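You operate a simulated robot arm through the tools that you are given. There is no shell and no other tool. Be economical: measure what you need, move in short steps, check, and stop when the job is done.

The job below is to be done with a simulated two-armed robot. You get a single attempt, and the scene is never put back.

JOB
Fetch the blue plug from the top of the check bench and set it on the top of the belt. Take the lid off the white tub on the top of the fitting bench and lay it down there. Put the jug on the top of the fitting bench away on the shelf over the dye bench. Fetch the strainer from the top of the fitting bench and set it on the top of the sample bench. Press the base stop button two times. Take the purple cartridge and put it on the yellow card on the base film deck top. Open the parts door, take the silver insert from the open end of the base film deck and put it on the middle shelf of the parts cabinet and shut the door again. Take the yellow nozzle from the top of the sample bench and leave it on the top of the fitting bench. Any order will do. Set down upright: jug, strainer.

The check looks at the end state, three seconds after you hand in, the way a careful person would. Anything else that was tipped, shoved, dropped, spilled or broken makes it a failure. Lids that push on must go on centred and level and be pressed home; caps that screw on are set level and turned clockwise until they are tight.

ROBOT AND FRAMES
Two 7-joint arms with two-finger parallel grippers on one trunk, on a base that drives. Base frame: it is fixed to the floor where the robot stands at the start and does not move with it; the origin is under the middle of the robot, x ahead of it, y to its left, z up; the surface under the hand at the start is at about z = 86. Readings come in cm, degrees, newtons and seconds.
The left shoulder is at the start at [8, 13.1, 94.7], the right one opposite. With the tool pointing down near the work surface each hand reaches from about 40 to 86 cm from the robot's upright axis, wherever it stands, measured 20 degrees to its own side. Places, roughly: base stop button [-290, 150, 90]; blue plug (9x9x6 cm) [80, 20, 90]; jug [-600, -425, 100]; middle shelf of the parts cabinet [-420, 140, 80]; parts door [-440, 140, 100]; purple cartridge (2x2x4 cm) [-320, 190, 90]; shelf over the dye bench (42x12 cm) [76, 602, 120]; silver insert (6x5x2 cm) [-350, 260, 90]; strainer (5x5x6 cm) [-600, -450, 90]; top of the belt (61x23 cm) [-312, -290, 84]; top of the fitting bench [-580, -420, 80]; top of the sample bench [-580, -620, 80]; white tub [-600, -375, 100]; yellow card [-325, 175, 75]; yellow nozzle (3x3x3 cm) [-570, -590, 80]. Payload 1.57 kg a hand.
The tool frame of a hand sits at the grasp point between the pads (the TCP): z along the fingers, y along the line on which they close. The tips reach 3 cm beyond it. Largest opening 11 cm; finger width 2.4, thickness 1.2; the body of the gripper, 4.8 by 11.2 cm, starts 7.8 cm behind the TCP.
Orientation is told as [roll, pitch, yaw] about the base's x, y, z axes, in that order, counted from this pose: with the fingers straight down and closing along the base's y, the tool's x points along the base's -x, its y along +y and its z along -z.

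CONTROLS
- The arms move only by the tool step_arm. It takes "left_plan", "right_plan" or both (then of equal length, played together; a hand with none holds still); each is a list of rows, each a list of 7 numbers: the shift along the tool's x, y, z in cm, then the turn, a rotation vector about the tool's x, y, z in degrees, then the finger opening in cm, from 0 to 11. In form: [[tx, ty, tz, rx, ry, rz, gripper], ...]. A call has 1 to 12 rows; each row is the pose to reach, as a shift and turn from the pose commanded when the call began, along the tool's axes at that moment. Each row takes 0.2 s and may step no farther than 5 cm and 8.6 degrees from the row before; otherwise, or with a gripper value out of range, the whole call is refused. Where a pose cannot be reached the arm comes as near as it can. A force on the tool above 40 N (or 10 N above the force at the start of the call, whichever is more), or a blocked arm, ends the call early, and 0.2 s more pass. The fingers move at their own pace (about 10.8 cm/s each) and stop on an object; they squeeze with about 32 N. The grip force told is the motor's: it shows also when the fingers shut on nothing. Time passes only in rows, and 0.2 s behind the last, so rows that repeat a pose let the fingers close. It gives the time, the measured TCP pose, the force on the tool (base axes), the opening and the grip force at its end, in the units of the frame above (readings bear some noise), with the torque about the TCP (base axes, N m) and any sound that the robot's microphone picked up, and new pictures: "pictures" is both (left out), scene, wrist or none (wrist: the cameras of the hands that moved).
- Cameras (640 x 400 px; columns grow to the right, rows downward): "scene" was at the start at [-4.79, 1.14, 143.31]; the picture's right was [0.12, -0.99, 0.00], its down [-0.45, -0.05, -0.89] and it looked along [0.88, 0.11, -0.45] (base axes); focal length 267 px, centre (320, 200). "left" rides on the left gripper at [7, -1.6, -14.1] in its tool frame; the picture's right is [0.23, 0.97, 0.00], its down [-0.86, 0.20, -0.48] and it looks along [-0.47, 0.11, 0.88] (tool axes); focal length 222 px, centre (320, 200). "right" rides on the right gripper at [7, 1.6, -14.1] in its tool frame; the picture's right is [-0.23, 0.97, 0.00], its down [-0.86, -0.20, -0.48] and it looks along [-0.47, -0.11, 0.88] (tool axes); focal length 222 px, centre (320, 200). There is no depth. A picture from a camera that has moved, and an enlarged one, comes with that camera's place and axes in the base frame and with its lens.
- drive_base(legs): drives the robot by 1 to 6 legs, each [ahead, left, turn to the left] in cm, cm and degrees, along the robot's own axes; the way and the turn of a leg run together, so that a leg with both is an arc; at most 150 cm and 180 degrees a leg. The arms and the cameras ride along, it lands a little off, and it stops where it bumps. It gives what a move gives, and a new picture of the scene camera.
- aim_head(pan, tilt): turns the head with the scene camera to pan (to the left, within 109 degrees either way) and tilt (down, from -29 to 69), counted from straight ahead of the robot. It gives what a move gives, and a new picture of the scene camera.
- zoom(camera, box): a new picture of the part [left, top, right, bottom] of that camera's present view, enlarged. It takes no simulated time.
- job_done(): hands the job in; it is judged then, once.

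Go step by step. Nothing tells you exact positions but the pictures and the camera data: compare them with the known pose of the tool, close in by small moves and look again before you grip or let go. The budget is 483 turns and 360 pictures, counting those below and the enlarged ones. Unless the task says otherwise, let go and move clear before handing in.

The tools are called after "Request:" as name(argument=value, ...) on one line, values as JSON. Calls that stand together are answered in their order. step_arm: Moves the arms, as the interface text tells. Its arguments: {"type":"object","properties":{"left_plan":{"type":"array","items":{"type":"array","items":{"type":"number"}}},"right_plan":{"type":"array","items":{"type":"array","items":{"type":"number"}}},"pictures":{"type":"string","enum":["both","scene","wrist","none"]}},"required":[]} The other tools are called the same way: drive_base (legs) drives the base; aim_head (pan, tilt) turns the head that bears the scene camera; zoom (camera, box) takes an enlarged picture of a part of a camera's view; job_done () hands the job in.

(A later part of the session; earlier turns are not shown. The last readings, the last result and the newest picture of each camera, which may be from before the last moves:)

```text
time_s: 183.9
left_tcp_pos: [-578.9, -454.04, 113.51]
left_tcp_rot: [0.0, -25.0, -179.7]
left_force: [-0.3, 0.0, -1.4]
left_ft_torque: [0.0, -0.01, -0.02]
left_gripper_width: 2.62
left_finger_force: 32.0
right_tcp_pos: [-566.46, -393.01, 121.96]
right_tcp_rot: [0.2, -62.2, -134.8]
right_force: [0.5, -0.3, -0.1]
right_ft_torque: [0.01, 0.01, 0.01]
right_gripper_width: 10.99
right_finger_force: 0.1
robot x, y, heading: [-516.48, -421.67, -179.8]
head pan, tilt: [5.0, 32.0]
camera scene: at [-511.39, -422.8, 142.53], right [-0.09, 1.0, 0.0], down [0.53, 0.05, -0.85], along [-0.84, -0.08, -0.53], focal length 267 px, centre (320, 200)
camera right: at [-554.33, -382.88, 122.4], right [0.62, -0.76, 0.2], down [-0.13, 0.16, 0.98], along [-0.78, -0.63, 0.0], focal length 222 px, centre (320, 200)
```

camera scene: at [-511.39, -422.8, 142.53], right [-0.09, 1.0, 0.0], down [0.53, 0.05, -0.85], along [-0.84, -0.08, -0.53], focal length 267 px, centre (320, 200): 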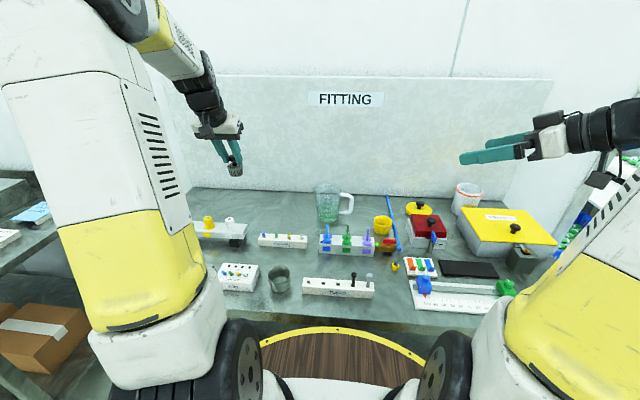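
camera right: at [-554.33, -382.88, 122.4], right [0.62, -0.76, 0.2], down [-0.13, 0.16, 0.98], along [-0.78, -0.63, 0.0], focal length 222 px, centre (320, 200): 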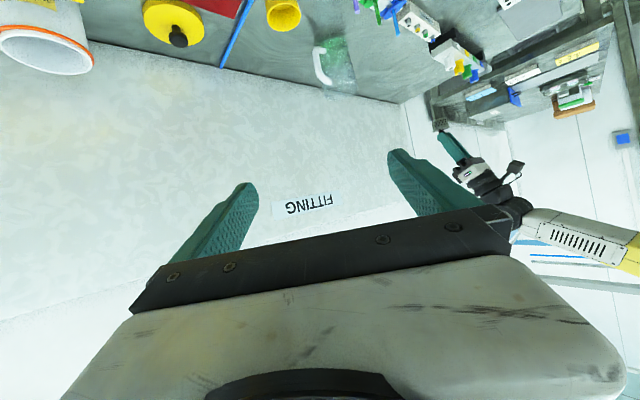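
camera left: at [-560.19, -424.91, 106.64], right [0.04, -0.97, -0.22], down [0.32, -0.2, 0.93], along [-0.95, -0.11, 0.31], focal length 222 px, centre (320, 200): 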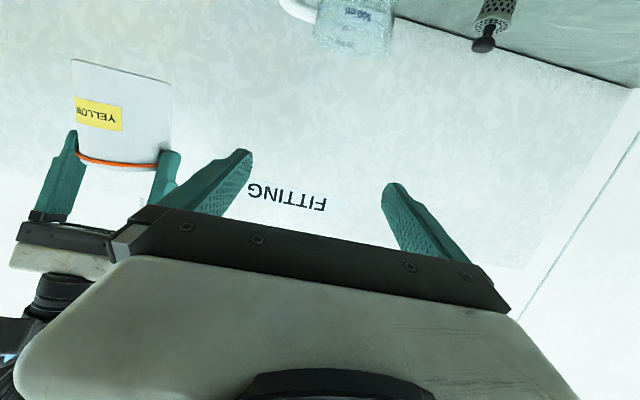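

Pointing the right hand forward-left would hit the jug's handle, so the jug is better taken later by the left hand from the left. I'll deliver the strainer to the sample bench first.

Request:
drive_base(legs=[[-70, 0, 0], [0, 82, 0], [0, 80, 0], [50, 0, 0]])

Request:
aim_head(pan=12, tilt=35)

```text
time_s: 198.1
left_tcp_pos: [-557.14, -615.56, 113.48]
left_tcp_rot: [0.0, -24.9, -178.9]
left_force: [-1.2, 0.6, -0.6]
left_ft_torque: [-0.02, -0.01, 0.0]
left_gripper_width: 2.64
left_finger_force: 31.8
right_tcp_pos: [-545.83, -554.33, 121.95]
right_tcp_rot: [0.4, -62.0, -134.2]
right_force: [-0.3, -0.5, -0.9]
right_ft_torque: [-0.02, 0.01, 0.0]
right_gripper_width: 11.02
right_finger_force: 0.0
robot x, y, heading: [-495.27, -582.47, -178.6]
head pan, tilt: [5.0, 32.0]
camera scene: at [-490.28, -583.19, 142.53], right [-0.11, 0.99, 0.0], down [0.53, 0.06, -0.85], along [-0.84, -0.09, -0.53], focal length 267 px, centre (320, 200)
```

scene: 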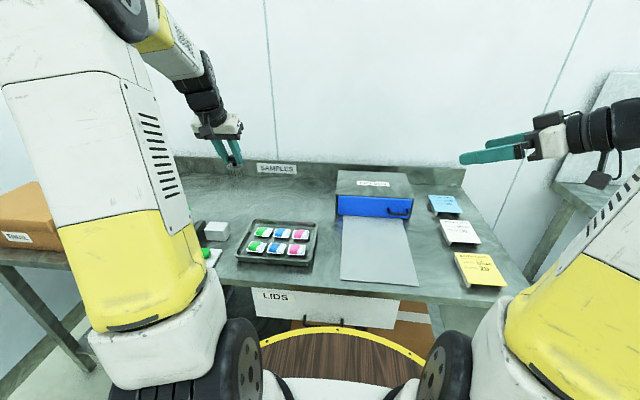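

```text
time_s: 198.8
left_tcp_pos: [-557.15, -615.59, 113.54]
left_tcp_rot: [0.0, -25.0, -178.8]
left_force: [-0.3, -0.7, -0.5]
left_ft_torque: [-0.01, -0.03, 0.0]
left_gripper_width: 2.66
left_finger_force: 31.9
right_tcp_pos: [-545.94, -554.33, 122.01]
right_tcp_rot: [0.3, -62.1, -134.2]
right_force: [0.4, 0.3, 0.4]
right_ft_torque: [0.0, 0.01, 0.0]
right_gripper_width: 10.98
right_finger_force: 0.0
robot x, y, heading: [-495.59, -582.42, -178.8]
head pan, tilt: [12.0, 35.0]
camera scene: at [-489.95, -584.23, 142.06], right [-0.23, 0.97, 0.0], down [0.56, 0.13, -0.82], along [-0.8, -0.19, -0.57], focal length 267 px, centre (320, 200)
```

scene: 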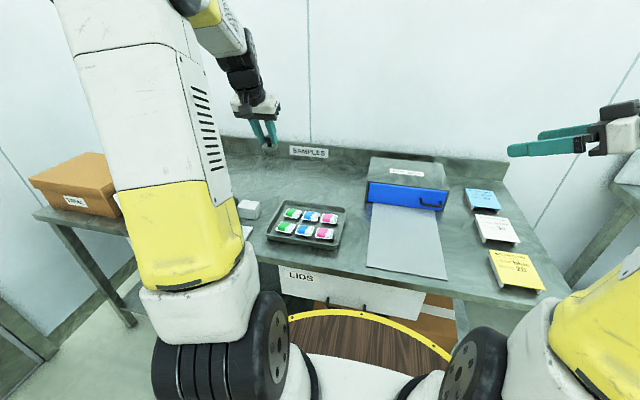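

Request:
drive_base(legs=[[7, 0, -1.2]])

```text
time_s: 199.8
left_tcp_pos: [-564.96, -614.35, 113.52]
left_tcp_rot: [0.0, -25.0, 179.9]
left_force: [-1.8, 0.2, 0.0]
left_ft_torque: [-0.01, 0.0, 0.0]
left_gripper_width: 2.62
left_finger_force: 31.7
right_tcp_pos: [-552.28, -553.3, 121.95]
right_tcp_rot: [0.5, -62.0, -135.3]
right_force: [0.5, 0.3, -0.5]
right_ft_torque: [-0.03, -0.01, -0.03]
right_gripper_width: 11.0
right_finger_force: 0.0
robot x, y, heading: [-502.31, -582.8, -180.0]
head pan, tilt: [12.0, 35.0]
camera scene: at [-496.96, -584.43, 142.06], right [-0.21, 0.98, 0.0], down [0.56, 0.12, -0.82], along [-0.8, -0.17, -0.57], focal length 267 px, centre (320, 200)
```

scene: 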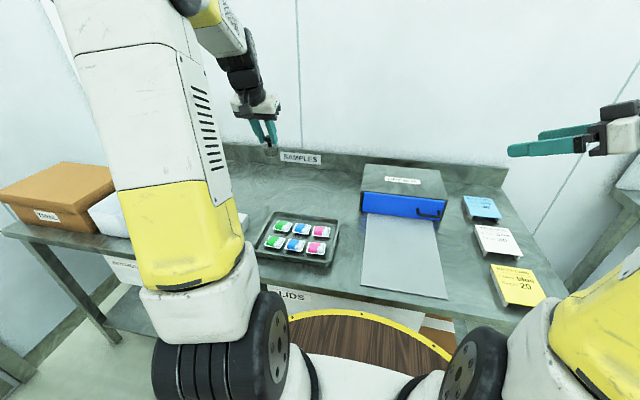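

Request:
step_arm(left_plan=[[-3.9, -2, 1.8, 0, 0, 0, 0], [-7.8, -4, 3.6, 0, 0, 0, 0], [-11.6, -6, 5.4, 0, 0, 0, 0], [-15.4, -8, 7.2, 0, 0, 0, 0], [-19.1, -9.8, 8.9, 0, 0, 0, 0], [-17.2, -9.8, 13, 0, 0, 0, 0], [-15.3, -9.8, 17, 0, 0, 0, 0], [-13.4, -9.8, 21, 0, 0, 0, 0], [-11.5, -9.8, 25.1, 0, 0, 0, 0], [-9.6, -9.8, 29.3, 0, 0, 0, 0]], pictures="wrist")

Request:
zoom(camera="scene", box=[220, 130, 380, 230])

```text
time_s: 202.0
left_tcp_pos: [-585.74, -604.5, 91.04]
left_tcp_rot: [0.1, -24.9, 179.8]
left_force: [0.7, 0.4, 1.2]
left_ft_torque: [-0.01, -0.01, -0.01]
left_gripper_width: 2.63
left_finger_force: 32.3
right_tcp_pos: [-552.2, -553.36, 121.99]
right_tcp_rot: [0.4, -62.1, -135.3]
right_force: [0.7, 0.5, -0.9]
right_ft_torque: [0.0, -0.01, -0.01]
right_gripper_width: 10.97
right_finger_force: 0.0
robot x, y, heading: [-502.91, -582.64, -180.2]
head pan, tilt: [12.0, 35.0]
camera left: at [-573.46, -602.84, 100.91], right [0.2, -0.97, -0.1], down [-0.57, -0.2, 0.8], along [-0.79, -0.11, -0.6], focal length 222 px, centre (320, 200)
```

left: 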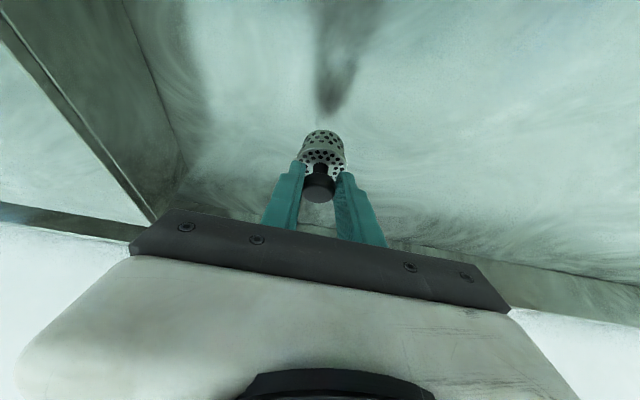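

```text
4.00 times, centred on (300, 180) of scene
camera zoom: at [-496.96, -584.42, 142.06], right [-0.21, 0.98, 0.0], down [0.56, 0.12, -0.82], along [-0.8, -0.17, -0.57], focal length 1069 px, centre (400, 280)
```

zoom: 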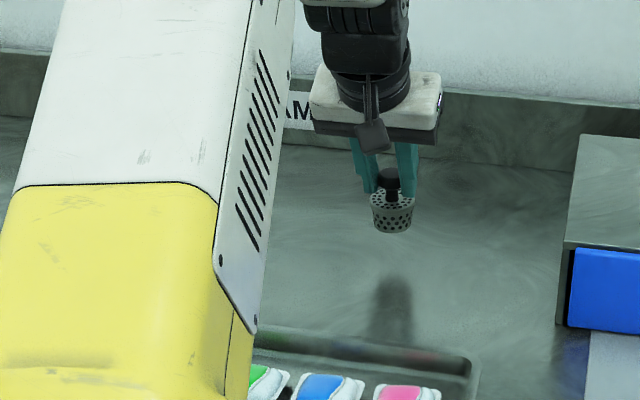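

Clear spot and clear shadow. I'll lower slowly to contact at z≈87.

Request:
step_arm(left_plan=[[0.7, 0, 1.5, 0, 0, 0, 0], [1.4, 0, 3, 0, 0, 0, 0], [1.6, 0, 3.4, 0, 0, 0, 0], [1.75, 0, 3.75, 0, 0, 0, 0], [1.9, 0, 4.1, 0, 0, 0, 0], [2.05, 0, 4.45, 0, 0, 0, 0]], pictures="none")

Request:
zoom(camera="scene", box=[220, 130, 380, 230])

```text
time_s: 203.4
left_tcp_pos: [-586.05, -604.44, 86.83]
left_tcp_rot: [0.0, -25.7, 179.9]
left_force: [4.8, 1.0, 33.3]
left_ft_torque: [0.02, 0.47, -0.06]
left_gripper_width: 2.65
left_finger_force: 31.9
right_tcp_pos: [-552.12, -553.19, 121.97]
right_tcp_rot: [0.3, -62.1, -135.2]
right_force: [-0.7, -0.1, 0.1]
right_ft_torque: [0.03, -0.01, 0.01]
right_gripper_width: 11.0
right_finger_force: 0.0
robot x, y, heading: [-502.05, -582.68, -180.1]
head pan, tilt: [12.0, 35.0]
```

```text
4.00 times, centred on (300, 180) of scene
camera zoom: at [-496.81, -584.38, 142.06], right [-0.21, 0.98, 0.0], down [0.56, 0.12, -0.82], along [-0.8, -0.17, -0.57], focal length 1069 px, centre (400, 280)
```

zoom: 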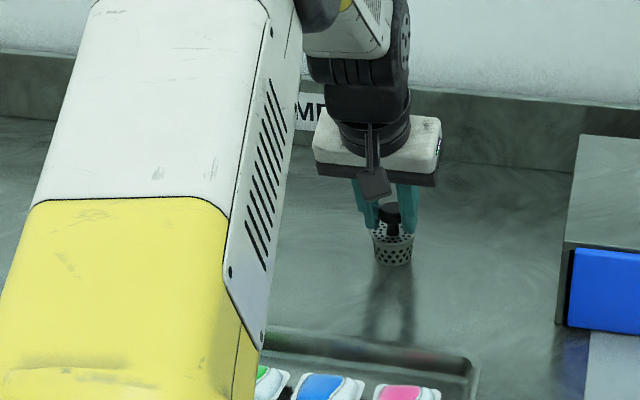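

Request:
step_arm(left_plan=[[-0.15, 0, -0.35, 0, 0, 0, 0], [-0.15, 0, -0.35, 0, 0, 0, 3], [-0.15, 0, -0.35, 0, 0, 0, 5], [-0.15, 0, -0.35, 0, 0, 0, 5], [-0.2, 0, -3, 0, 0, 0, 5], [-1, 0, -7, 0, 0, 0, 5], [-2, 0, -11.5, 0, 0, 0, 5], [-3, 0, -16, 0, 0, 0, 5], [-4, 0, -20, 0, 0, 0, 5], [-5, 0, -24.5, 0, 0, 0, 5], [-5, 0, -29, 0, 0, 0, 5]], pictures="none")

Request:
zoom(camera="scene", box=[220, 130, 380, 230])

```text
time_s: 205.8
left_tcp_pos: [-578.39, -604.55, 114.39]
left_tcp_rot: [-0.1, -24.8, 179.9]
left_force: [-0.1, -0.6, 0.3]
left_ft_torque: [0.05, -0.01, -0.03]
left_gripper_width: 5.0
left_finger_force: 0.1
right_tcp_pos: [-552.21, -553.29, 121.88]
right_tcp_rot: [0.4, -62.0, -135.3]
right_force: [0.4, -0.2, 0.1]
right_ft_torque: [-0.03, -0.03, 0.01]
right_gripper_width: 10.98
right_finger_force: 0.0
robot x, y, heading: [-502.38, -582.65, -180.0]
head pan, tilt: [12.0, 35.0]
```

```text
4.00 times, centred on (300, 180) of scene
camera zoom: at [-497.02, -584.43, 142.06], right [-0.21, 0.98, 0.0], down [0.56, 0.12, -0.82], along [-0.8, -0.17, -0.57], focal length 1069 px, centre (400, 280)
```

zoom: 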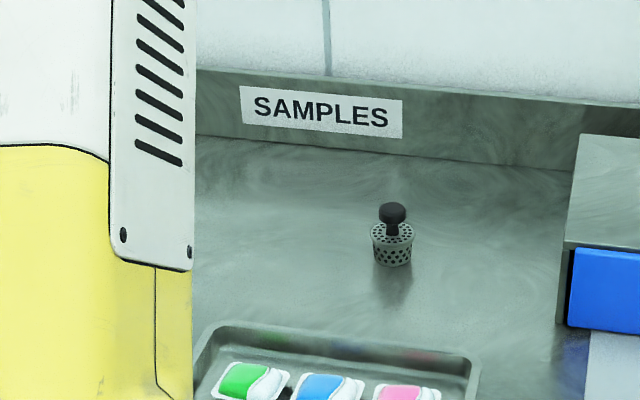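

The strainer stands upright. Next, back to the fitting bench for the jug. I'll reorient both hands after reversing.

Request:
drive_base(legs=[[-58, 0, 0]])

Request:
step_arm(left_plan=[[0, 0, -1, 0, 4, 0, 8], [0, 0, -2, 0, 8, 0, 11], [0, 0, -3, 0, 12, 0, 11], [0, 0, -4, 0, 16, 0, 11], [0, 0, -4, 0, 20, 0, 11], [0, 0, -4, 0, 25, 0, 11], [0, 0, -4, 0, 25, 0, 11], [0, 0, -4, 0, 25, 0, 11]], right_plan=[[0, 0, 0, 0, 8, 0, 9], [0, 0, 0, 0, 16, 0, 7], [0, 0, 0, 0, 24, 0, 5], [0, 0, 0, 0, 32, 0, 4], [0, 0, 0, 0, 40, 0, 4], [0, 0, 0, 0, 48, 0, 4], [0, 0, 0, 0, 56, 0, 4], [0, 0, 0, 0, 62, 0, 4]], pictures="none")

Request:
step_arm(left_plan=[[1, 1, 0, 0, 0, 8, 11], [2, 2, 0, 0, 0, 16, 11], [3, 3, 0, 0, 0, 24, 11], [4, 4, 0, 0, 0, 32, 11], [5, 5, 0, 0, 0, 40, 11], [6, 6, 0, 0, 0, 45, 11]], right_plan=[[0, 0, 0, 0, 0, 8, 4], [0, 0, 0, 0, 0, 16, 4], [0, 0, 0, 0, 0, 24, 4], [0, 0, 0, 0, 0, 32, 4], [0, 0, 0, 0, 0, 40, 4], [0, 0, 0, 0, 0, 45, 4]], pictures="none")

Request:
step_arm(left_plan=[[0, 0, 0, 0, -8, 0, 11], [0, 0, 0, 0, -16, 0, 11], [0, 0, 0, 0, -24, 0, 11], [0, 0, 0, 0, -32, 0, 11], [0, 0, 0, 0, -40, 0, 11], [0, 0, 0, 0, -48, 0, 11], [0, 0, 0, 0, -56, 0, 11], [0, 0, 0, 0, -60, 0, 11]], pictures="none")

Request:
drive_base(legs=[[0, -82, 0], [0, -80, 0]])

```text
time_s: 209.1
left_tcp_pos: [-521.01, -604.61, 114.32]
left_tcp_rot: [-0.1, -24.9, 179.9]
left_force: [-0.3, -0.7, -0.1]
left_ft_torque: [0.01, -0.02, -0.02]
left_gripper_width: 5.03
left_finger_force: 0.0
right_tcp_pos: [-494.94, -553.38, 121.89]
right_tcp_rot: [0.5, -62.0, -135.4]
right_force: [-0.3, 0.1, 0.2]
right_ft_torque: [-0.04, -0.04, 0.01]
right_gripper_width: 10.99
right_finger_force: 0.0
robot x, y, heading: [-444.97, -583.25, -179.9]
head pan, tilt: [12.0, 35.0]
camera scene: at [-439.66, -584.39, 142.06], right [-0.21, 0.98, 0.0], down [0.56, 0.12, -0.82], along [-0.8, -0.17, -0.57], focal length 267 px, centre (320, 200)
```

scene: 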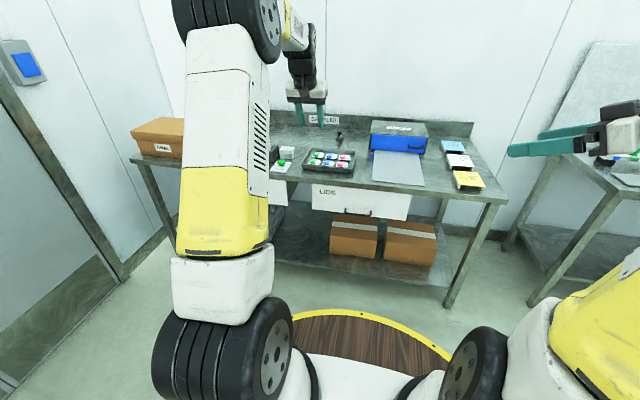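

```text
time_s: 210.9
left_tcp_pos: [-519.42, -604.61, 118.01]
left_tcp_rot: [0.1, 0.0, 179.9]
left_force: [0.9, 0.6, 0.1]
left_ft_torque: [-0.01, 0.02, 0.06]
left_gripper_width: 11.01
left_finger_force: 0.0
right_tcp_pos: [-494.92, -553.31, 121.9]
right_tcp_rot: [0.2, 0.0, -134.9]
right_force: [0.0, 0.1, 0.1]
right_ft_torque: [-0.02, 0.01, -0.05]
right_gripper_width: 4.02
right_finger_force: 0.0
robot x, y, heading: [-445.14, -582.7, -180.2]
head pan, tilt: [12.0, 35.0]
```

```text
time_s: 212.3
left_tcp_pos: [-513.32, -610.82, 117.97]
left_tcp_rot: [0.0, -0.1, 134.8]
left_force: [-0.5, -0.3, 0.1]
left_ft_torque: [-0.03, -0.03, -0.01]
left_gripper_width: 11.0
left_finger_force: 0.0
right_tcp_pos: [-494.88, -553.3, 121.96]
right_tcp_rot: [0.2, 0.2, 180.0]
right_force: [-0.3, 0.3, -1.1]
right_ft_torque: [-0.02, -0.04, -0.02]
right_gripper_width: 4.0
right_finger_force: 0.1
robot x, y, heading: [-445.19, -582.76, -180.0]
head pan, tilt: [12.0, 35.0]
```

```text
time_s: 214.1
left_tcp_pos: [-513.42, -610.74, 117.94]
left_tcp_rot: [0.1, -60.1, 134.8]
left_force: [-0.1, 0.5, 0.0]
left_ft_torque: [-0.06, -0.01, 0.02]
left_gripper_width: 10.97
left_finger_force: 0.1
right_tcp_pos: [-494.93, -553.34, 121.89]
right_tcp_rot: [0.2, 0.1, -180.0]
right_force: [0.1, 0.3, 0.2]
right_ft_torque: [0.02, 0.01, -0.01]
right_gripper_width: 4.01
right_finger_force: 0.1
robot x, y, heading: [-445.12, -582.63, -180.0]
head pan, tilt: [12.0, 35.0]
```

```text
time_s: 222.4
left_tcp_pos: [-512.92, -447.82, 118.01]
left_tcp_rot: [-0.1, -60.1, 134.3]
left_force: [-0.4, 0.6, -0.3]
left_ft_torque: [-0.01, -0.02, 0.0]
left_gripper_width: 11.0
left_finger_force: 0.0
right_tcp_pos: [-493.76, -390.8, 121.88]
right_tcp_rot: [0.2, 0.0, 179.4]
right_force: [0.5, 0.6, 0.0]
right_ft_torque: [0.02, 0.01, -0.01]
right_gripper_width: 4.03
right_finger_force: 0.1
robot x, y, heading: [-444.35, -421.0, 179.4]
head pan, tilt: [12.0, 35.0]
camera scene: at [-438.82, -422.41, 142.06], right [-0.2, 0.98, 0.0], down [0.56, 0.11, -0.82], along [-0.8, -0.16, -0.57], focal length 267 px, centre (320, 200)
```

scene: 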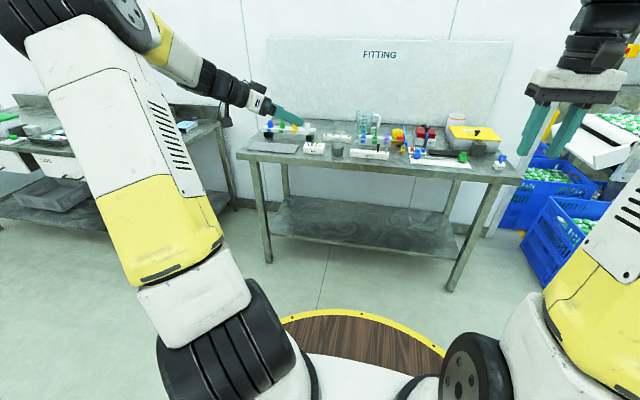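

Request:
drive_base(legs=[[70, 0, 0.6]])

Request:
zoom(camera="left", box=[0, 0, 640, 400])

Request:
zoom(camera="scene", box=[260, 130, 420, 230])

```text
time_s: 226.2
left_tcp_pos: [-582.31, -448.51, 117.95]
left_tcp_rot: [0.0, -60.0, 135.0]
left_force: [0.1, 0.1, 0.4]
left_ft_torque: [-0.02, -0.01, -0.01]
left_gripper_width: 11.0
left_finger_force: 0.2
right_tcp_pos: [-563.78, -391.07, 121.92]
right_tcp_rot: [0.2, 0.1, -179.8]
right_force: [0.1, 0.1, -0.8]
right_ft_torque: [-0.02, -0.01, -0.04]
right_gripper_width: 4.04
right_finger_force: 0.1
robot x, y, heading: [-514.53, -420.04, -179.8]
head pan, tilt: [12.0, 35.0]
camera scene: at [-508.55, -422.01, 142.06], right [-0.21, 0.98, 0.0], down [0.56, 0.12, -0.82], along [-0.8, -0.17, -0.57], focal length 267 px, centre (320, 200)
```

scene: 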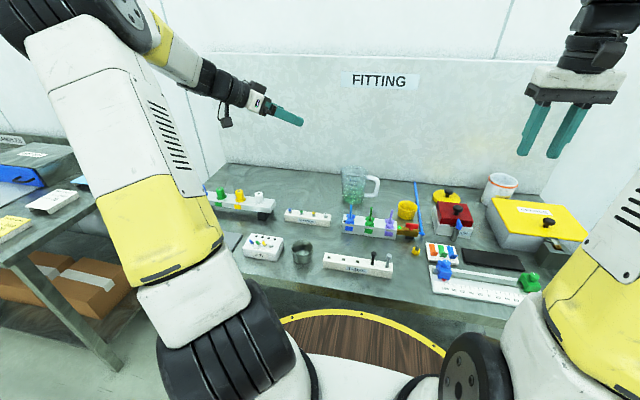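

```text
1.00 times, centred on (320, 200) of left (not enlarged: the box is as wide or as high as the picture)
camera zoom: at [-569.96, -458.4, 119.05], right [-0.61, -0.77, -0.2], down [-0.15, -0.13, 0.98], along [-0.78, 0.63, -0.04], focal length 222 px, centre (320, 200)
```

zoom: 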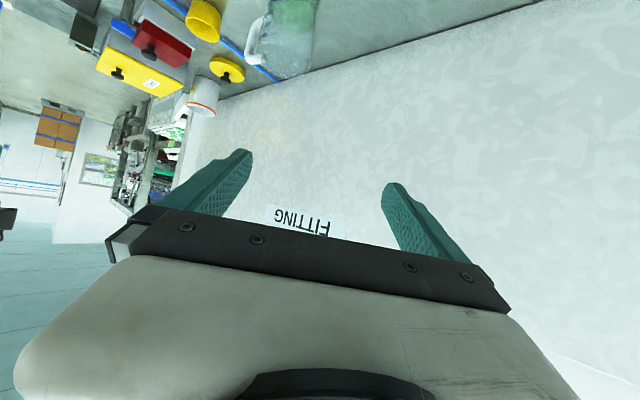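

```text
4.00 times, centred on (340, 180) of scene
camera zoom: at [-508.55, -422.01, 142.06], right [-0.21, 0.98, 0.0], down [0.56, 0.12, -0.82], along [-0.8, -0.17, -0.57], focal length 1069 px, centre (240, 280)
```

zoom: 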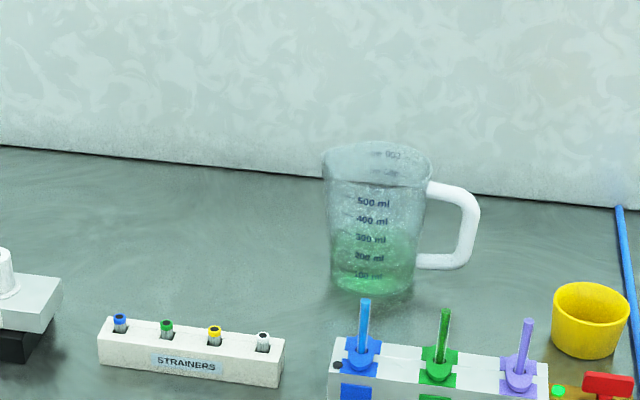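

Request:
step_arm(left_plan=[[2.4, -1.8, 3, 0, 0, 0, 11], [4.8, -3.6, 6.1, 0, 0, 0, 11], [7.2, -5.3, 9.1, 0, 0, 0, 11], [9.6, -7.1, 12.2, 0, 0, 0, 11], [12, -8.9, 15.2, 0, 0, 0, 11]], pictures="wrist")

Request:
zoom(camera="scene", box=[260, 130, 420, 230])

```text
time_s: 227.4
left_tcp_pos: [-581.08, -436.8, 100.17]
left_tcp_rot: [0.0, -60.1, 135.0]
left_force: [0.2, 1.2, 0.0]
left_ft_torque: [-0.02, -0.01, 0.01]
left_gripper_width: 11.01
left_finger_force: 0.1
right_tcp_pos: [-563.73, -391.01, 122.04]
right_tcp_rot: [0.2, 0.1, -179.9]
right_force: [0.5, 0.9, -0.1]
right_ft_torque: [-0.03, 0.01, 0.03]
right_gripper_width: 4.01
right_finger_force: 0.1
robot x, y, heading: [-513.82, -420.29, -179.8]
head pan, tilt: [12.0, 35.0]
camera left: at [-568.77, -446.86, 101.21], right [-0.61, -0.77, -0.2], down [-0.15, -0.13, 0.98], along [-0.78, 0.63, -0.04], focal length 222 px, centre (320, 200)
```

left: 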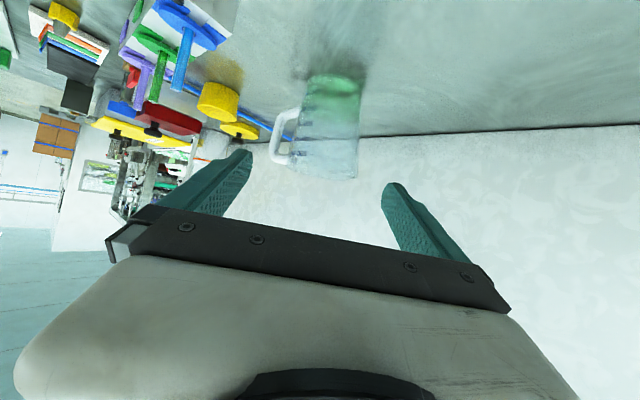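

```text
4.00 times, centred on (340, 180) of scene
camera zoom: at [-508.53, -422.0, 142.06], right [-0.21, 0.98, 0.0], down [0.56, 0.12, -0.82], along [-0.8, -0.17, -0.57], focal length 1069 px, centre (240, 280)
```

zoom: 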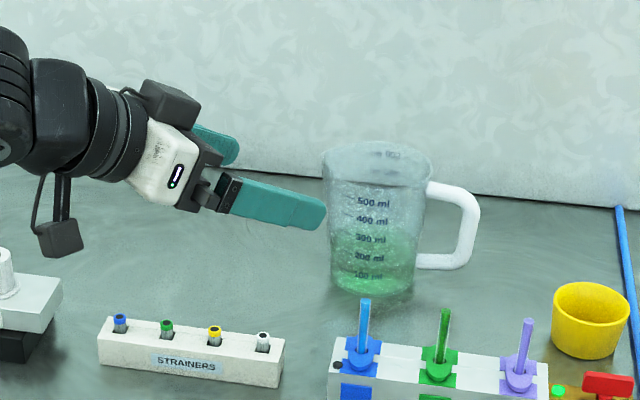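

Request:
step_arm(left_plan=[[0, 0.4, 4, 0, 0, 0, 11], [0, 0.4, 8, 0, 0, 0, 11], [0, 0.4, 11.5, 0, 0, 0, 11], [0, 0.4, 15, 0, 0, 0, 11]], pictures="wrist")

Request:
zoom(camera="scene", box=[260, 130, 420, 230])

```text
time_s: 228.4
left_tcp_pos: [-590.63, -428.2, 92.3]
left_tcp_rot: [0.1, -60.1, 135.1]
left_force: [0.5, -0.2, 0.5]
left_ft_torque: [-0.03, 0.02, 0.0]
left_gripper_width: 11.0
left_finger_force: 0.0
right_tcp_pos: [-563.75, -391.09, 122.0]
right_tcp_rot: [0.2, 0.1, -179.9]
right_force: [0.0, 0.2, -1.3]
right_ft_torque: [0.02, 0.04, 0.02]
right_gripper_width: 4.01
right_finger_force: 0.1
robot x, y, heading: [-513.81, -420.2, -180.1]
head pan, tilt: [12.0, 35.0]
camera left: at [-578.32, -438.03, 93.33], right [-0.61, -0.77, -0.2], down [-0.15, -0.13, 0.98], along [-0.78, 0.62, -0.03], focal length 222 px, centre (320, 200)
```

left: 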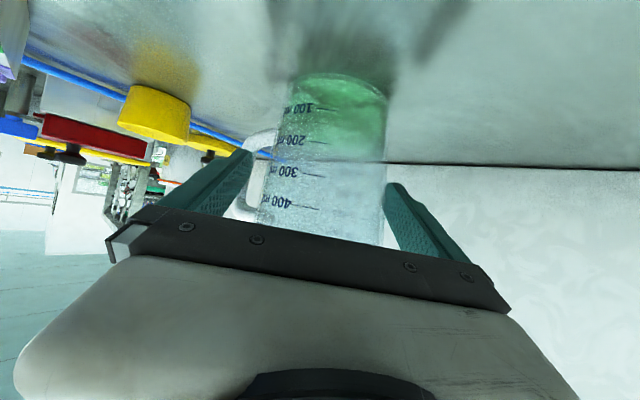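

```text
4.00 times, centred on (340, 180) of scene
camera zoom: at [-508.53, -422.03, 142.06], right [-0.21, 0.98, 0.0], down [0.56, 0.12, -0.82], along [-0.8, -0.17, -0.57], focal length 1069 px, centre (240, 280)
```

zoom: 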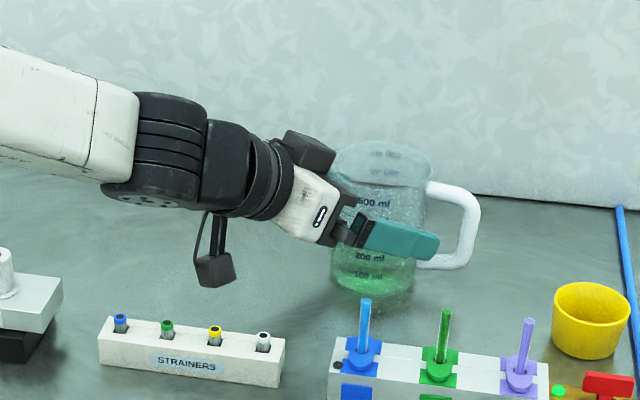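

Request:
step_arm(left_plan=[[0, 0.4, 0, 0, 0, 0, 11], [0, 0.8, 0, 0, 0, 0, 11], [0, 0.8, 0, 0, 0, 0, 9.6], [0, 0.8, 0, 0, 0, 0, 8.5], [0, 0.8, 0, 0, 0, 0, 7], [0, 0.8, 0, 0, 0, 0, 6]], pictures="wrist")

Request:
zoom(camera="scene", box=[260, 130, 420, 230])

```text
time_s: 229.8
left_tcp_pos: [-591.22, -428.63, 92.48]
left_tcp_rot: [0.0, -59.9, 135.0]
left_force: [-0.8, 0.9, -0.4]
left_ft_torque: [-0.05, 0.06, 0.01]
left_gripper_width: 8.54
left_finger_force: 31.9
right_tcp_pos: [-563.98, -390.99, 121.96]
right_tcp_rot: [0.3, 0.0, -179.8]
right_force: [-0.1, 0.4, 0.0]
right_ft_torque: [0.02, 0.02, -0.01]
right_gripper_width: 4.01
right_finger_force: 0.0
robot x, y, heading: [-513.78, -420.43, -179.7]
head pan, tilt: [12.0, 35.0]
camera left: at [-578.84, -438.61, 93.52], right [-0.61, -0.77, -0.2], down [-0.15, -0.13, 0.98], along [-0.78, 0.63, -0.04], focal length 222 px, centre (320, 200)
```

left: 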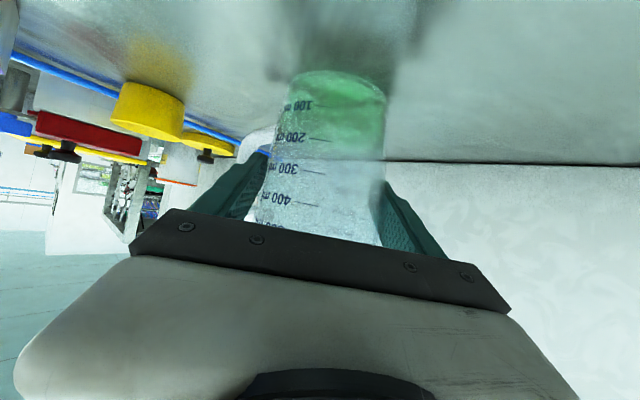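

```text
4.00 times, centred on (340, 180) of scene
camera zoom: at [-508.57, -422.01, 142.06], right [-0.21, 0.98, 0.0], down [0.56, 0.12, -0.82], along [-0.8, -0.17, -0.57], focal length 1069 px, centre (240, 280)
```

zoom: 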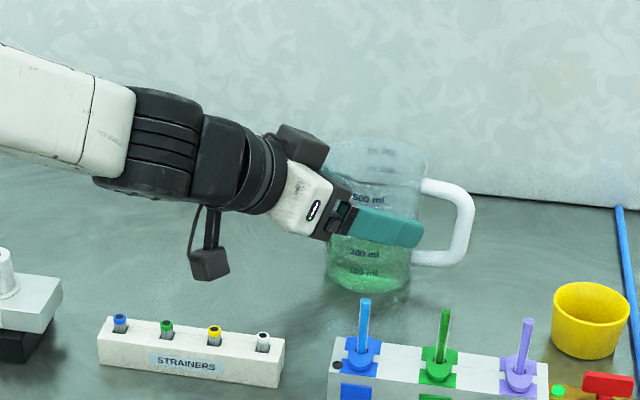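

Gripped. Lifting the jug straight up, slowly.

Request:
step_arm(left_plan=[[-0.4, 0, -0.25, 0, 0, 0, 6], [-1.7, 0, -1, 0, 0, 0, 6], [-3.5, 0, -2, 0, 0, 0, 6], [-5.2, 0, -3, 0, 0, 0, 6], [-7, 0, -4, 0, 0, 0, 6], [-8.7, 0, -5, 0, 0, 0, 6], [-10.4, 0, -6, 0, 0, 0, 6], [-12.1, 0, -7, 0, 0, 0, 6], [-13.9, 0, -8, 0, 0, 0, 6], [-15.6, 0, -9, 0, 0, 0, 6]])

Request:
zoom(camera="scene", box=[240, 70, 400, 170])

```text
time_s: 232.0
left_tcp_pos: [-591.17, -428.75, 110.45]
left_tcp_rot: [-0.1, -60.1, 135.2]
left_force: [-1.3, 1.5, -2.3]
left_ft_torque: [-0.04, -0.05, -0.01]
left_gripper_width: 8.55
left_finger_force: 32.0
right_tcp_pos: [-563.83, -390.99, 121.93]
right_tcp_rot: [0.2, 0.1, -179.8]
right_force: [-0.8, 0.2, 0.3]
right_ft_torque: [0.01, -0.03, 0.0]
right_gripper_width: 4.02
right_finger_force: 0.0
robot x, y, heading: [-514.23, -420.11, -180.1]
head pan, tilt: [12.0, 35.0]
camera scene: at [-508.58, -422.02, 142.06], right [-0.21, 0.98, 0.0], down [0.56, 0.12, -0.82], along [-0.8, -0.17, -0.57], focal length 267 px, centre (320, 200)
camera left: at [-578.82, -438.7, 111.48], right [-0.61, -0.77, -0.2], down [-0.15, -0.13, 0.98], along [-0.78, 0.63, -0.04], focal length 222 px, centre (320, 200)
```

scene: 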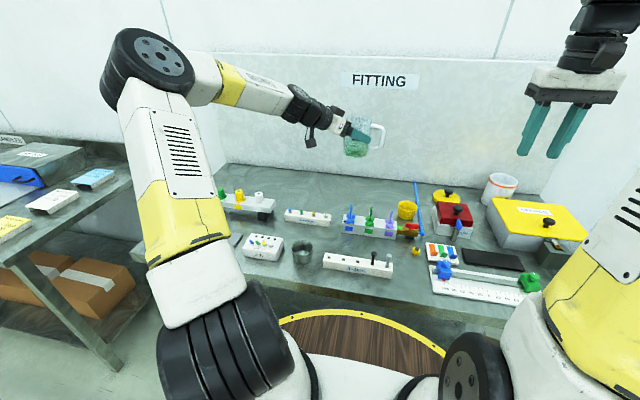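
left: 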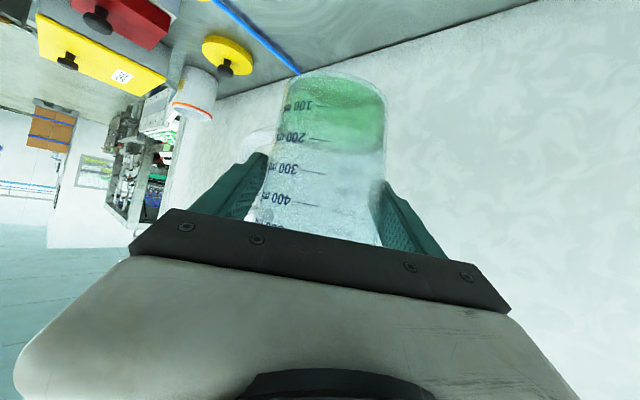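

```text
4.00 times, centred on (320, 120) of scene
camera zoom: at [-508.58, -422.02, 142.06], right [-0.21, 0.98, 0.0], down [0.56, 0.12, -0.82], along [-0.8, -0.17, -0.57], focal length 1069 px, centre (320, 520)
```

zoom: 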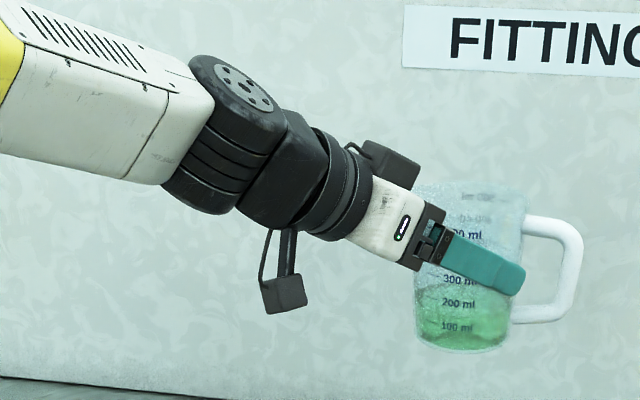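

The jug is upright and held. I'll leave this area: back out, go left to the corridor and reverse along it.

Request:
drive_base(legs=[[-72, 0, 0], [0, 92, 0], [0, 91, 0]])

```text
time_s: 244.7
left_tcp_pos: [-517.63, -611.8, 110.47]
left_tcp_rot: [-0.1, -60.0, 135.7]
left_force: [0.3, 0.5, -1.7]
left_ft_torque: [-0.03, -0.03, -0.01]
left_gripper_width: 8.52
left_finger_force: 32.1
right_tcp_pos: [-490.77, -573.69, 121.95]
right_tcp_rot: [0.2, 0.2, -179.1]
right_force: [0.2, 0.1, 0.2]
right_ft_torque: [0.03, 0.0, 0.0]
right_gripper_width: 4.01
right_finger_force: 0.1
robot x, y, heading: [-440.17, -602.31, -179.1]
head pan, tilt: [12.0, 35.0]
camera scene: at [-435.17, -604.07, 142.06], right [-0.22, 0.98, 0.0], down [0.56, 0.13, -0.82], along [-0.8, -0.18, -0.57], focal length 267 px, centre (320, 200)
```

scene: 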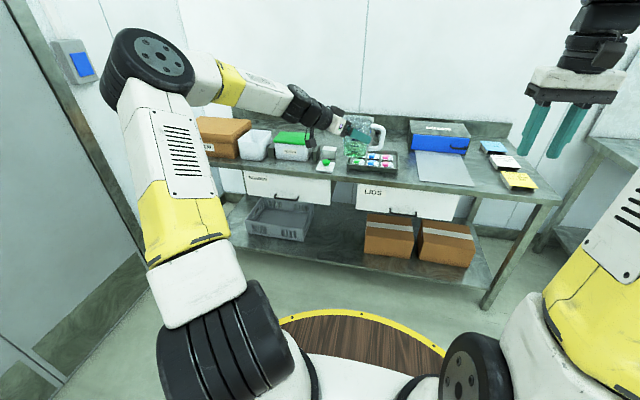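

Request:
drive_base(legs=[[-140, 0, -0.9], [-145, 0, 0], [0, 0, -90]])

Request:
aim_head(pan=0, tilt=10)

```text
time_s: 262.4
left_tcp_pos: [-161.7, -522.48, 110.44]
left_tcp_rot: [-0.1, -60.0, 43.6]
left_force: [-0.6, -0.1, -1.4]
left_ft_torque: [-0.04, 0.0, -0.03]
left_gripper_width: 8.55
left_finger_force: 32.3
right_tcp_pos: [-124.63, -550.93, 121.89]
right_tcp_rot: [0.2, 0.0, 88.5]
right_force: [0.4, 0.4, 0.2]
right_ft_torque: [0.01, 0.05, 0.01]
right_gripper_width: 3.99
right_finger_force: 0.1
robot x, y, heading: [-155.1, -599.64, 88.6]
head pan, tilt: [12.0, 35.0]
camera scene: at [-157.02, -605.16, 142.06], right [0.98, 0.18, 0.0], down [0.11, -0.56, -0.82], along [-0.15, 0.81, -0.57], focal length 267 px, centre (320, 200)
```

scene: 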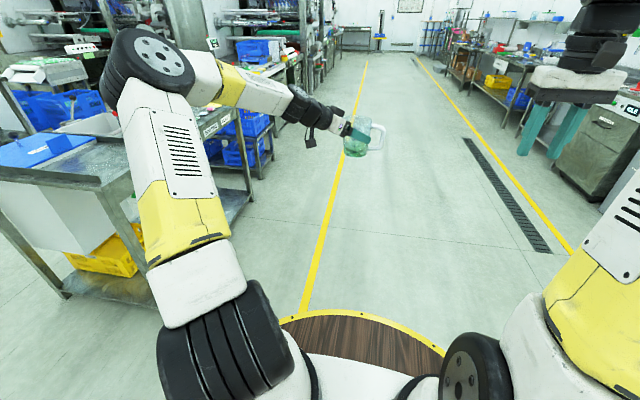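

```text
time_s: 263.3
left_tcp_pos: [-161.73, -522.51, 110.34]
left_tcp_rot: [-0.1, -60.0, 43.5]
left_force: [0.3, -0.3, -2.0]
left_ft_torque: [0.0, 0.02, -0.01]
left_gripper_width: 8.54
left_finger_force: 31.9
right_tcp_pos: [-124.53, -550.88, 121.98]
right_tcp_rot: [0.2, 0.1, 88.6]
right_force: [0.2, -0.8, -0.2]
right_ft_torque: [-0.01, 0.04, 0.03]
right_gripper_width: 4.01
right_finger_force: 0.1
robot x, y, heading: [-155.01, -599.7, 88.7]
head pan, tilt: [0.0, 10.0]
camera scene: at [-155.17, -604.52, 146.07], right [1.0, -0.02, 0.0], down [0.0, -0.17, -0.98], along [0.02, 0.98, -0.17], focal length 267 px, centre (320, 200)
```

scene: 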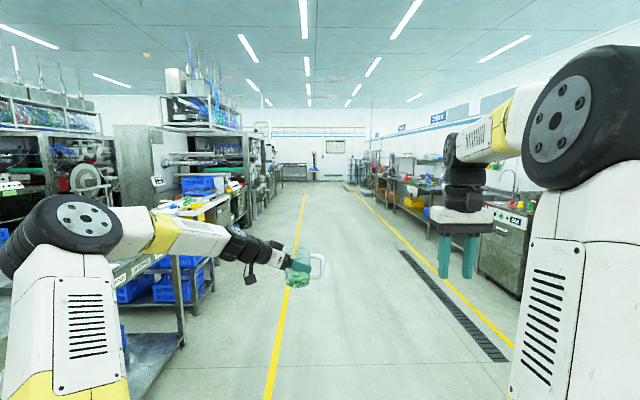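

The corridor ahead is clear. I'll drive north.

Request:
drive_base(legs=[[140, -40, 1.3], [148, 0, 0], [148, 0, 0], [148, 0, 0], [148, 0, 0], [148, 0, 0]])

```text
time_s: 305.4
left_tcp_pos: [-105.48, 361.12, 110.36]
left_tcp_rot: [-0.1, -59.9, 44.3]
left_force: [-0.8, 0.0, -2.4]
left_ft_torque: [-0.06, 0.04, -0.04]
left_gripper_width: 8.53
left_finger_force: 32.2
right_tcp_pos: [-68.15, 333.39, 121.93]
right_tcp_rot: [0.2, 0.0, 89.4]
right_force: [-0.7, 0.3, -0.2]
right_ft_torque: [0.01, -0.02, -0.01]
right_gripper_width: 4.0
right_finger_force: 0.1
robot x, y, heading: [-98.1, 283.88, 89.2]
head pan, tilt: [0.0, 10.0]
camera scene: at [-97.88, 279.28, 146.08], right [1.0, -0.01, 0.0], down [0.0, -0.17, -0.98], along [0.01, 0.98, -0.17], focal length 267 px, centre (320, 200)
```

scene: 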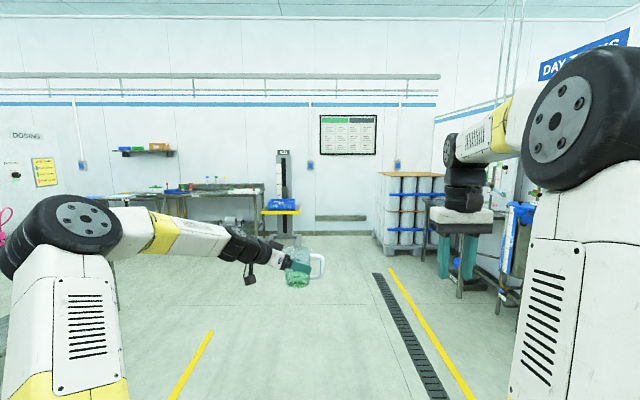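

Request:
aim_head(pan=-40, tilt=8)

Request:
zoom(camera="scene", box=[0, 80, 400, 330])

```text
time_s: 306.5
left_tcp_pos: [-105.49, 361.05, 110.35]
left_tcp_rot: [-0.1, -59.9, 44.4]
left_force: [-0.2, 0.7, -2.5]
left_ft_torque: [-0.02, 0.05, 0.02]
left_gripper_width: 8.5
left_finger_force: 32.0
right_tcp_pos: [-68.05, 333.21, 122.0]
right_tcp_rot: [0.2, 0.1, 89.3]
right_force: [0.5, 0.8, -0.1]
right_ft_torque: [-0.01, 0.0, 0.01]
right_gripper_width: 3.99
right_finger_force: 0.1
robot x, y, heading: [-98.16, 284.11, 89.2]
head pan, tilt: [-40.0, 8.0]
camera scene: at [-91.96, 277.02, 146.4], right [0.76, -0.65, 0.0], down [-0.09, -0.11, -0.99], along [0.64, 0.75, -0.14], focal length 267 px, centre (320, 200)
```

scene: 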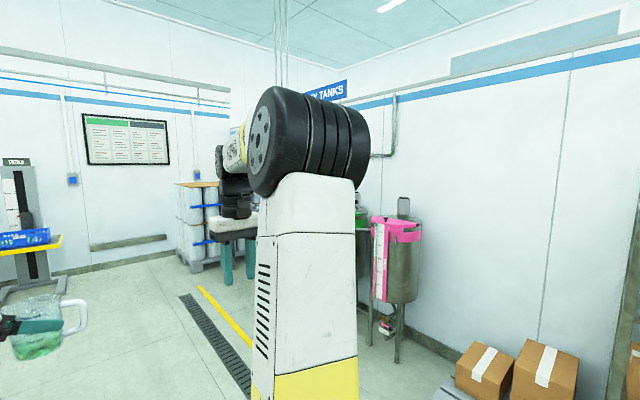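

```text
1.60 times, centred on (200, 205) of scene
camera zoom: at [-91.96, 277.02, 146.4], right [0.76, -0.65, 0.0], down [-0.09, -0.11, -0.99], along [0.64, 0.75, -0.14], focal length 428 px, centre (512, 192)
```

zoom: 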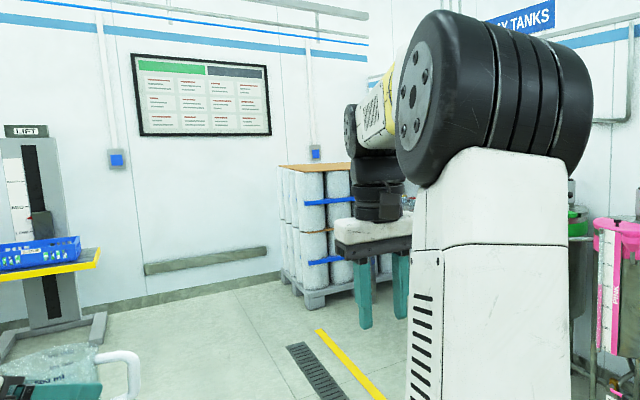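

Request:
drive_base(legs=[[140, 0, 0]])

Request:
aim_head(pan=-60, tilt=15)

```text
time_s: 313.5
left_tcp_pos: [-103.88, 501.88, 110.35]
left_tcp_rot: [-0.2, -60.0, 44.3]
left_force: [-1.6, -0.9, -1.6]
left_ft_torque: [-0.03, 0.08, 0.0]
left_gripper_width: 8.5
left_finger_force: 32.1
right_tcp_pos: [-66.56, 474.02, 122.0]
right_tcp_rot: [0.2, 0.1, 89.5]
right_force: [0.5, -0.1, -0.3]
right_ft_torque: [-0.03, 0.01, 0.0]
right_gripper_width: 4.0
right_finger_force: 0.0
robot x, y, heading: [-96.62, 424.28, 89.5]
head pan, tilt: [-40.0, 8.0]
camera scene: at [-90.41, 417.76, 146.4], right [0.76, -0.65, 0.0], down [-0.09, -0.11, -0.99], along [0.64, 0.75, -0.14], focal length 267 px, centre (320, 200)
```

scene: 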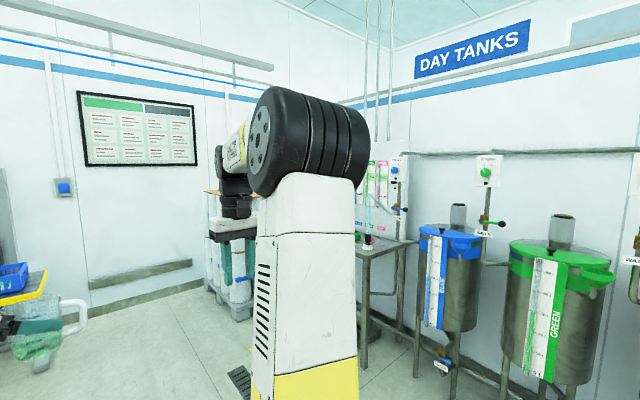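

```text
time_s: 314.3
left_tcp_pos: [-103.93, 501.85, 110.39]
left_tcp_rot: [-0.1, -60.0, 44.3]
left_force: [0.5, -0.4, -1.9]
left_ft_torque: [-0.01, 0.06, -0.02]
left_gripper_width: 8.52
left_finger_force: 32.3
right_tcp_pos: [-66.58, 474.06, 121.94]
right_tcp_rot: [0.2, 0.2, 89.4]
right_force: [0.7, -0.8, 0.1]
right_ft_torque: [-0.01, 0.02, -0.01]
right_gripper_width: 4.0
right_finger_force: 0.0
robot x, y, heading: [-96.45, 424.47, 89.5]
head pan, tilt: [-60.0, 15.0]
camera scene: at [-88.3, 415.32, 145.27], right [0.49, -0.87, 0.0], down [-0.23, -0.13, -0.97], along [0.84, 0.48, -0.26], focal length 267 px, centre (320, 200)
```

scene: 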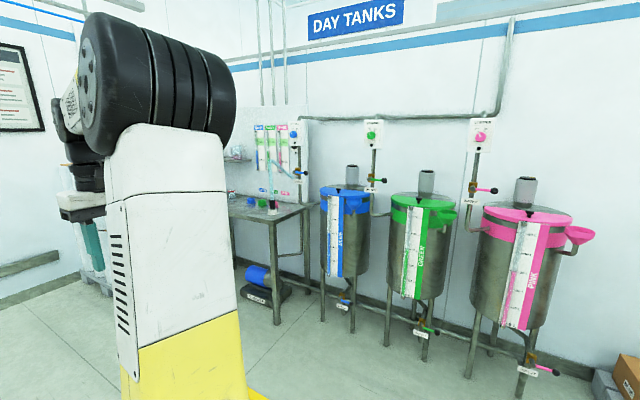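

The dye bench is against the +x wall with a shelf and panel above it. I'll drive to y≈595 and turn to face +x.

Request:
drive_base(legs=[[135, 0, 0], [40, 0, 0], [0, 0, -89.5]])

Request:
aim_head(pan=0, tilt=12)

Request:
zoom(camera="scene", box=[160, 100, 480, 300])

```text
time_s: 326.9
left_tcp_pos: [-15.89, 605.35, 110.45]
left_tcp_rot: [0.0, -60.0, -46.3]
left_force: [-0.4, -0.5, -1.5]
left_ft_torque: [-0.03, 0.04, 0.0]
left_gripper_width: 8.5
left_finger_force: 32.4
right_tcp_pos: [-43.99, 568.18, 121.96]
right_tcp_rot: [0.2, 0.0, -1.1]
right_force: [0.0, 0.1, -0.8]
right_ft_torque: [-0.03, 0.02, 0.03]
right_gripper_width: 4.0
right_finger_force: 0.0
robot x, y, heading: [-93.33, 598.98, -1.5]
head pan, tilt: [-60.0, 15.0]
camera scene: at [-102.49, 590.68, 145.26], right [-0.88, -0.48, 0.0], down [-0.12, 0.23, -0.97], along [0.47, -0.85, -0.26], focal length 267 px, centre (320, 200)
```

scene: 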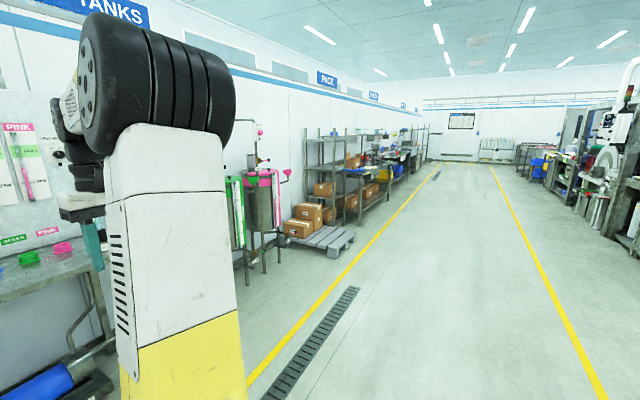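

```text
time_s: 328.2
left_tcp_pos: [-15.93, 605.38, 110.31]
left_tcp_rot: [-0.1, -59.9, -46.3]
left_force: [0.0, -0.5, -2.9]
left_ft_torque: [0.06, 0.01, 0.0]
left_gripper_width: 8.53
left_finger_force: 31.4
right_tcp_pos: [-44.01, 568.22, 121.93]
right_tcp_rot: [0.2, 0.2, -1.1]
right_force: [-0.1, -0.6, 0.2]
right_ft_torque: [0.01, -0.02, 0.01]
right_gripper_width: 3.99
right_finger_force: 0.0
robot x, y, heading: [-93.2, 598.16, -1.1]
head pan, tilt: [0.0, 12.0]
camera scene: at [-97.67, 598.67, 145.75], right [-0.02, -1.0, 0.0], down [-0.21, 0.0, -0.98], along [0.98, -0.02, -0.21], focal length 267 px, centre (320, 200)
```

scene: 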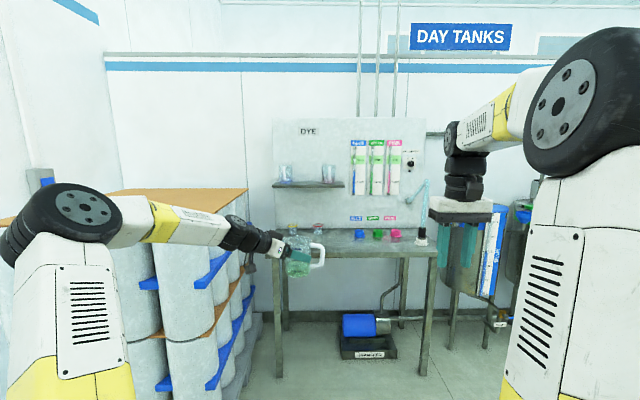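

```text
2.00 times, centred on (320, 200) of scene
camera zoom: at [-97.67, 598.67, 145.75], right [-0.02, -1.0, 0.0], down [-0.21, 0.0, -0.98], along [0.98, -0.02, -0.21], focal length 535 px, centre (320, 200)
```

zoom: 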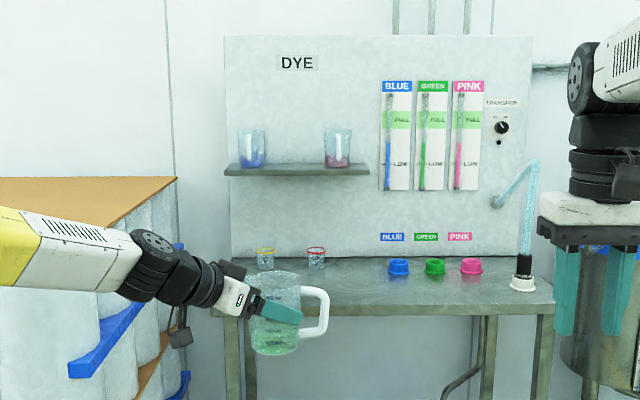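

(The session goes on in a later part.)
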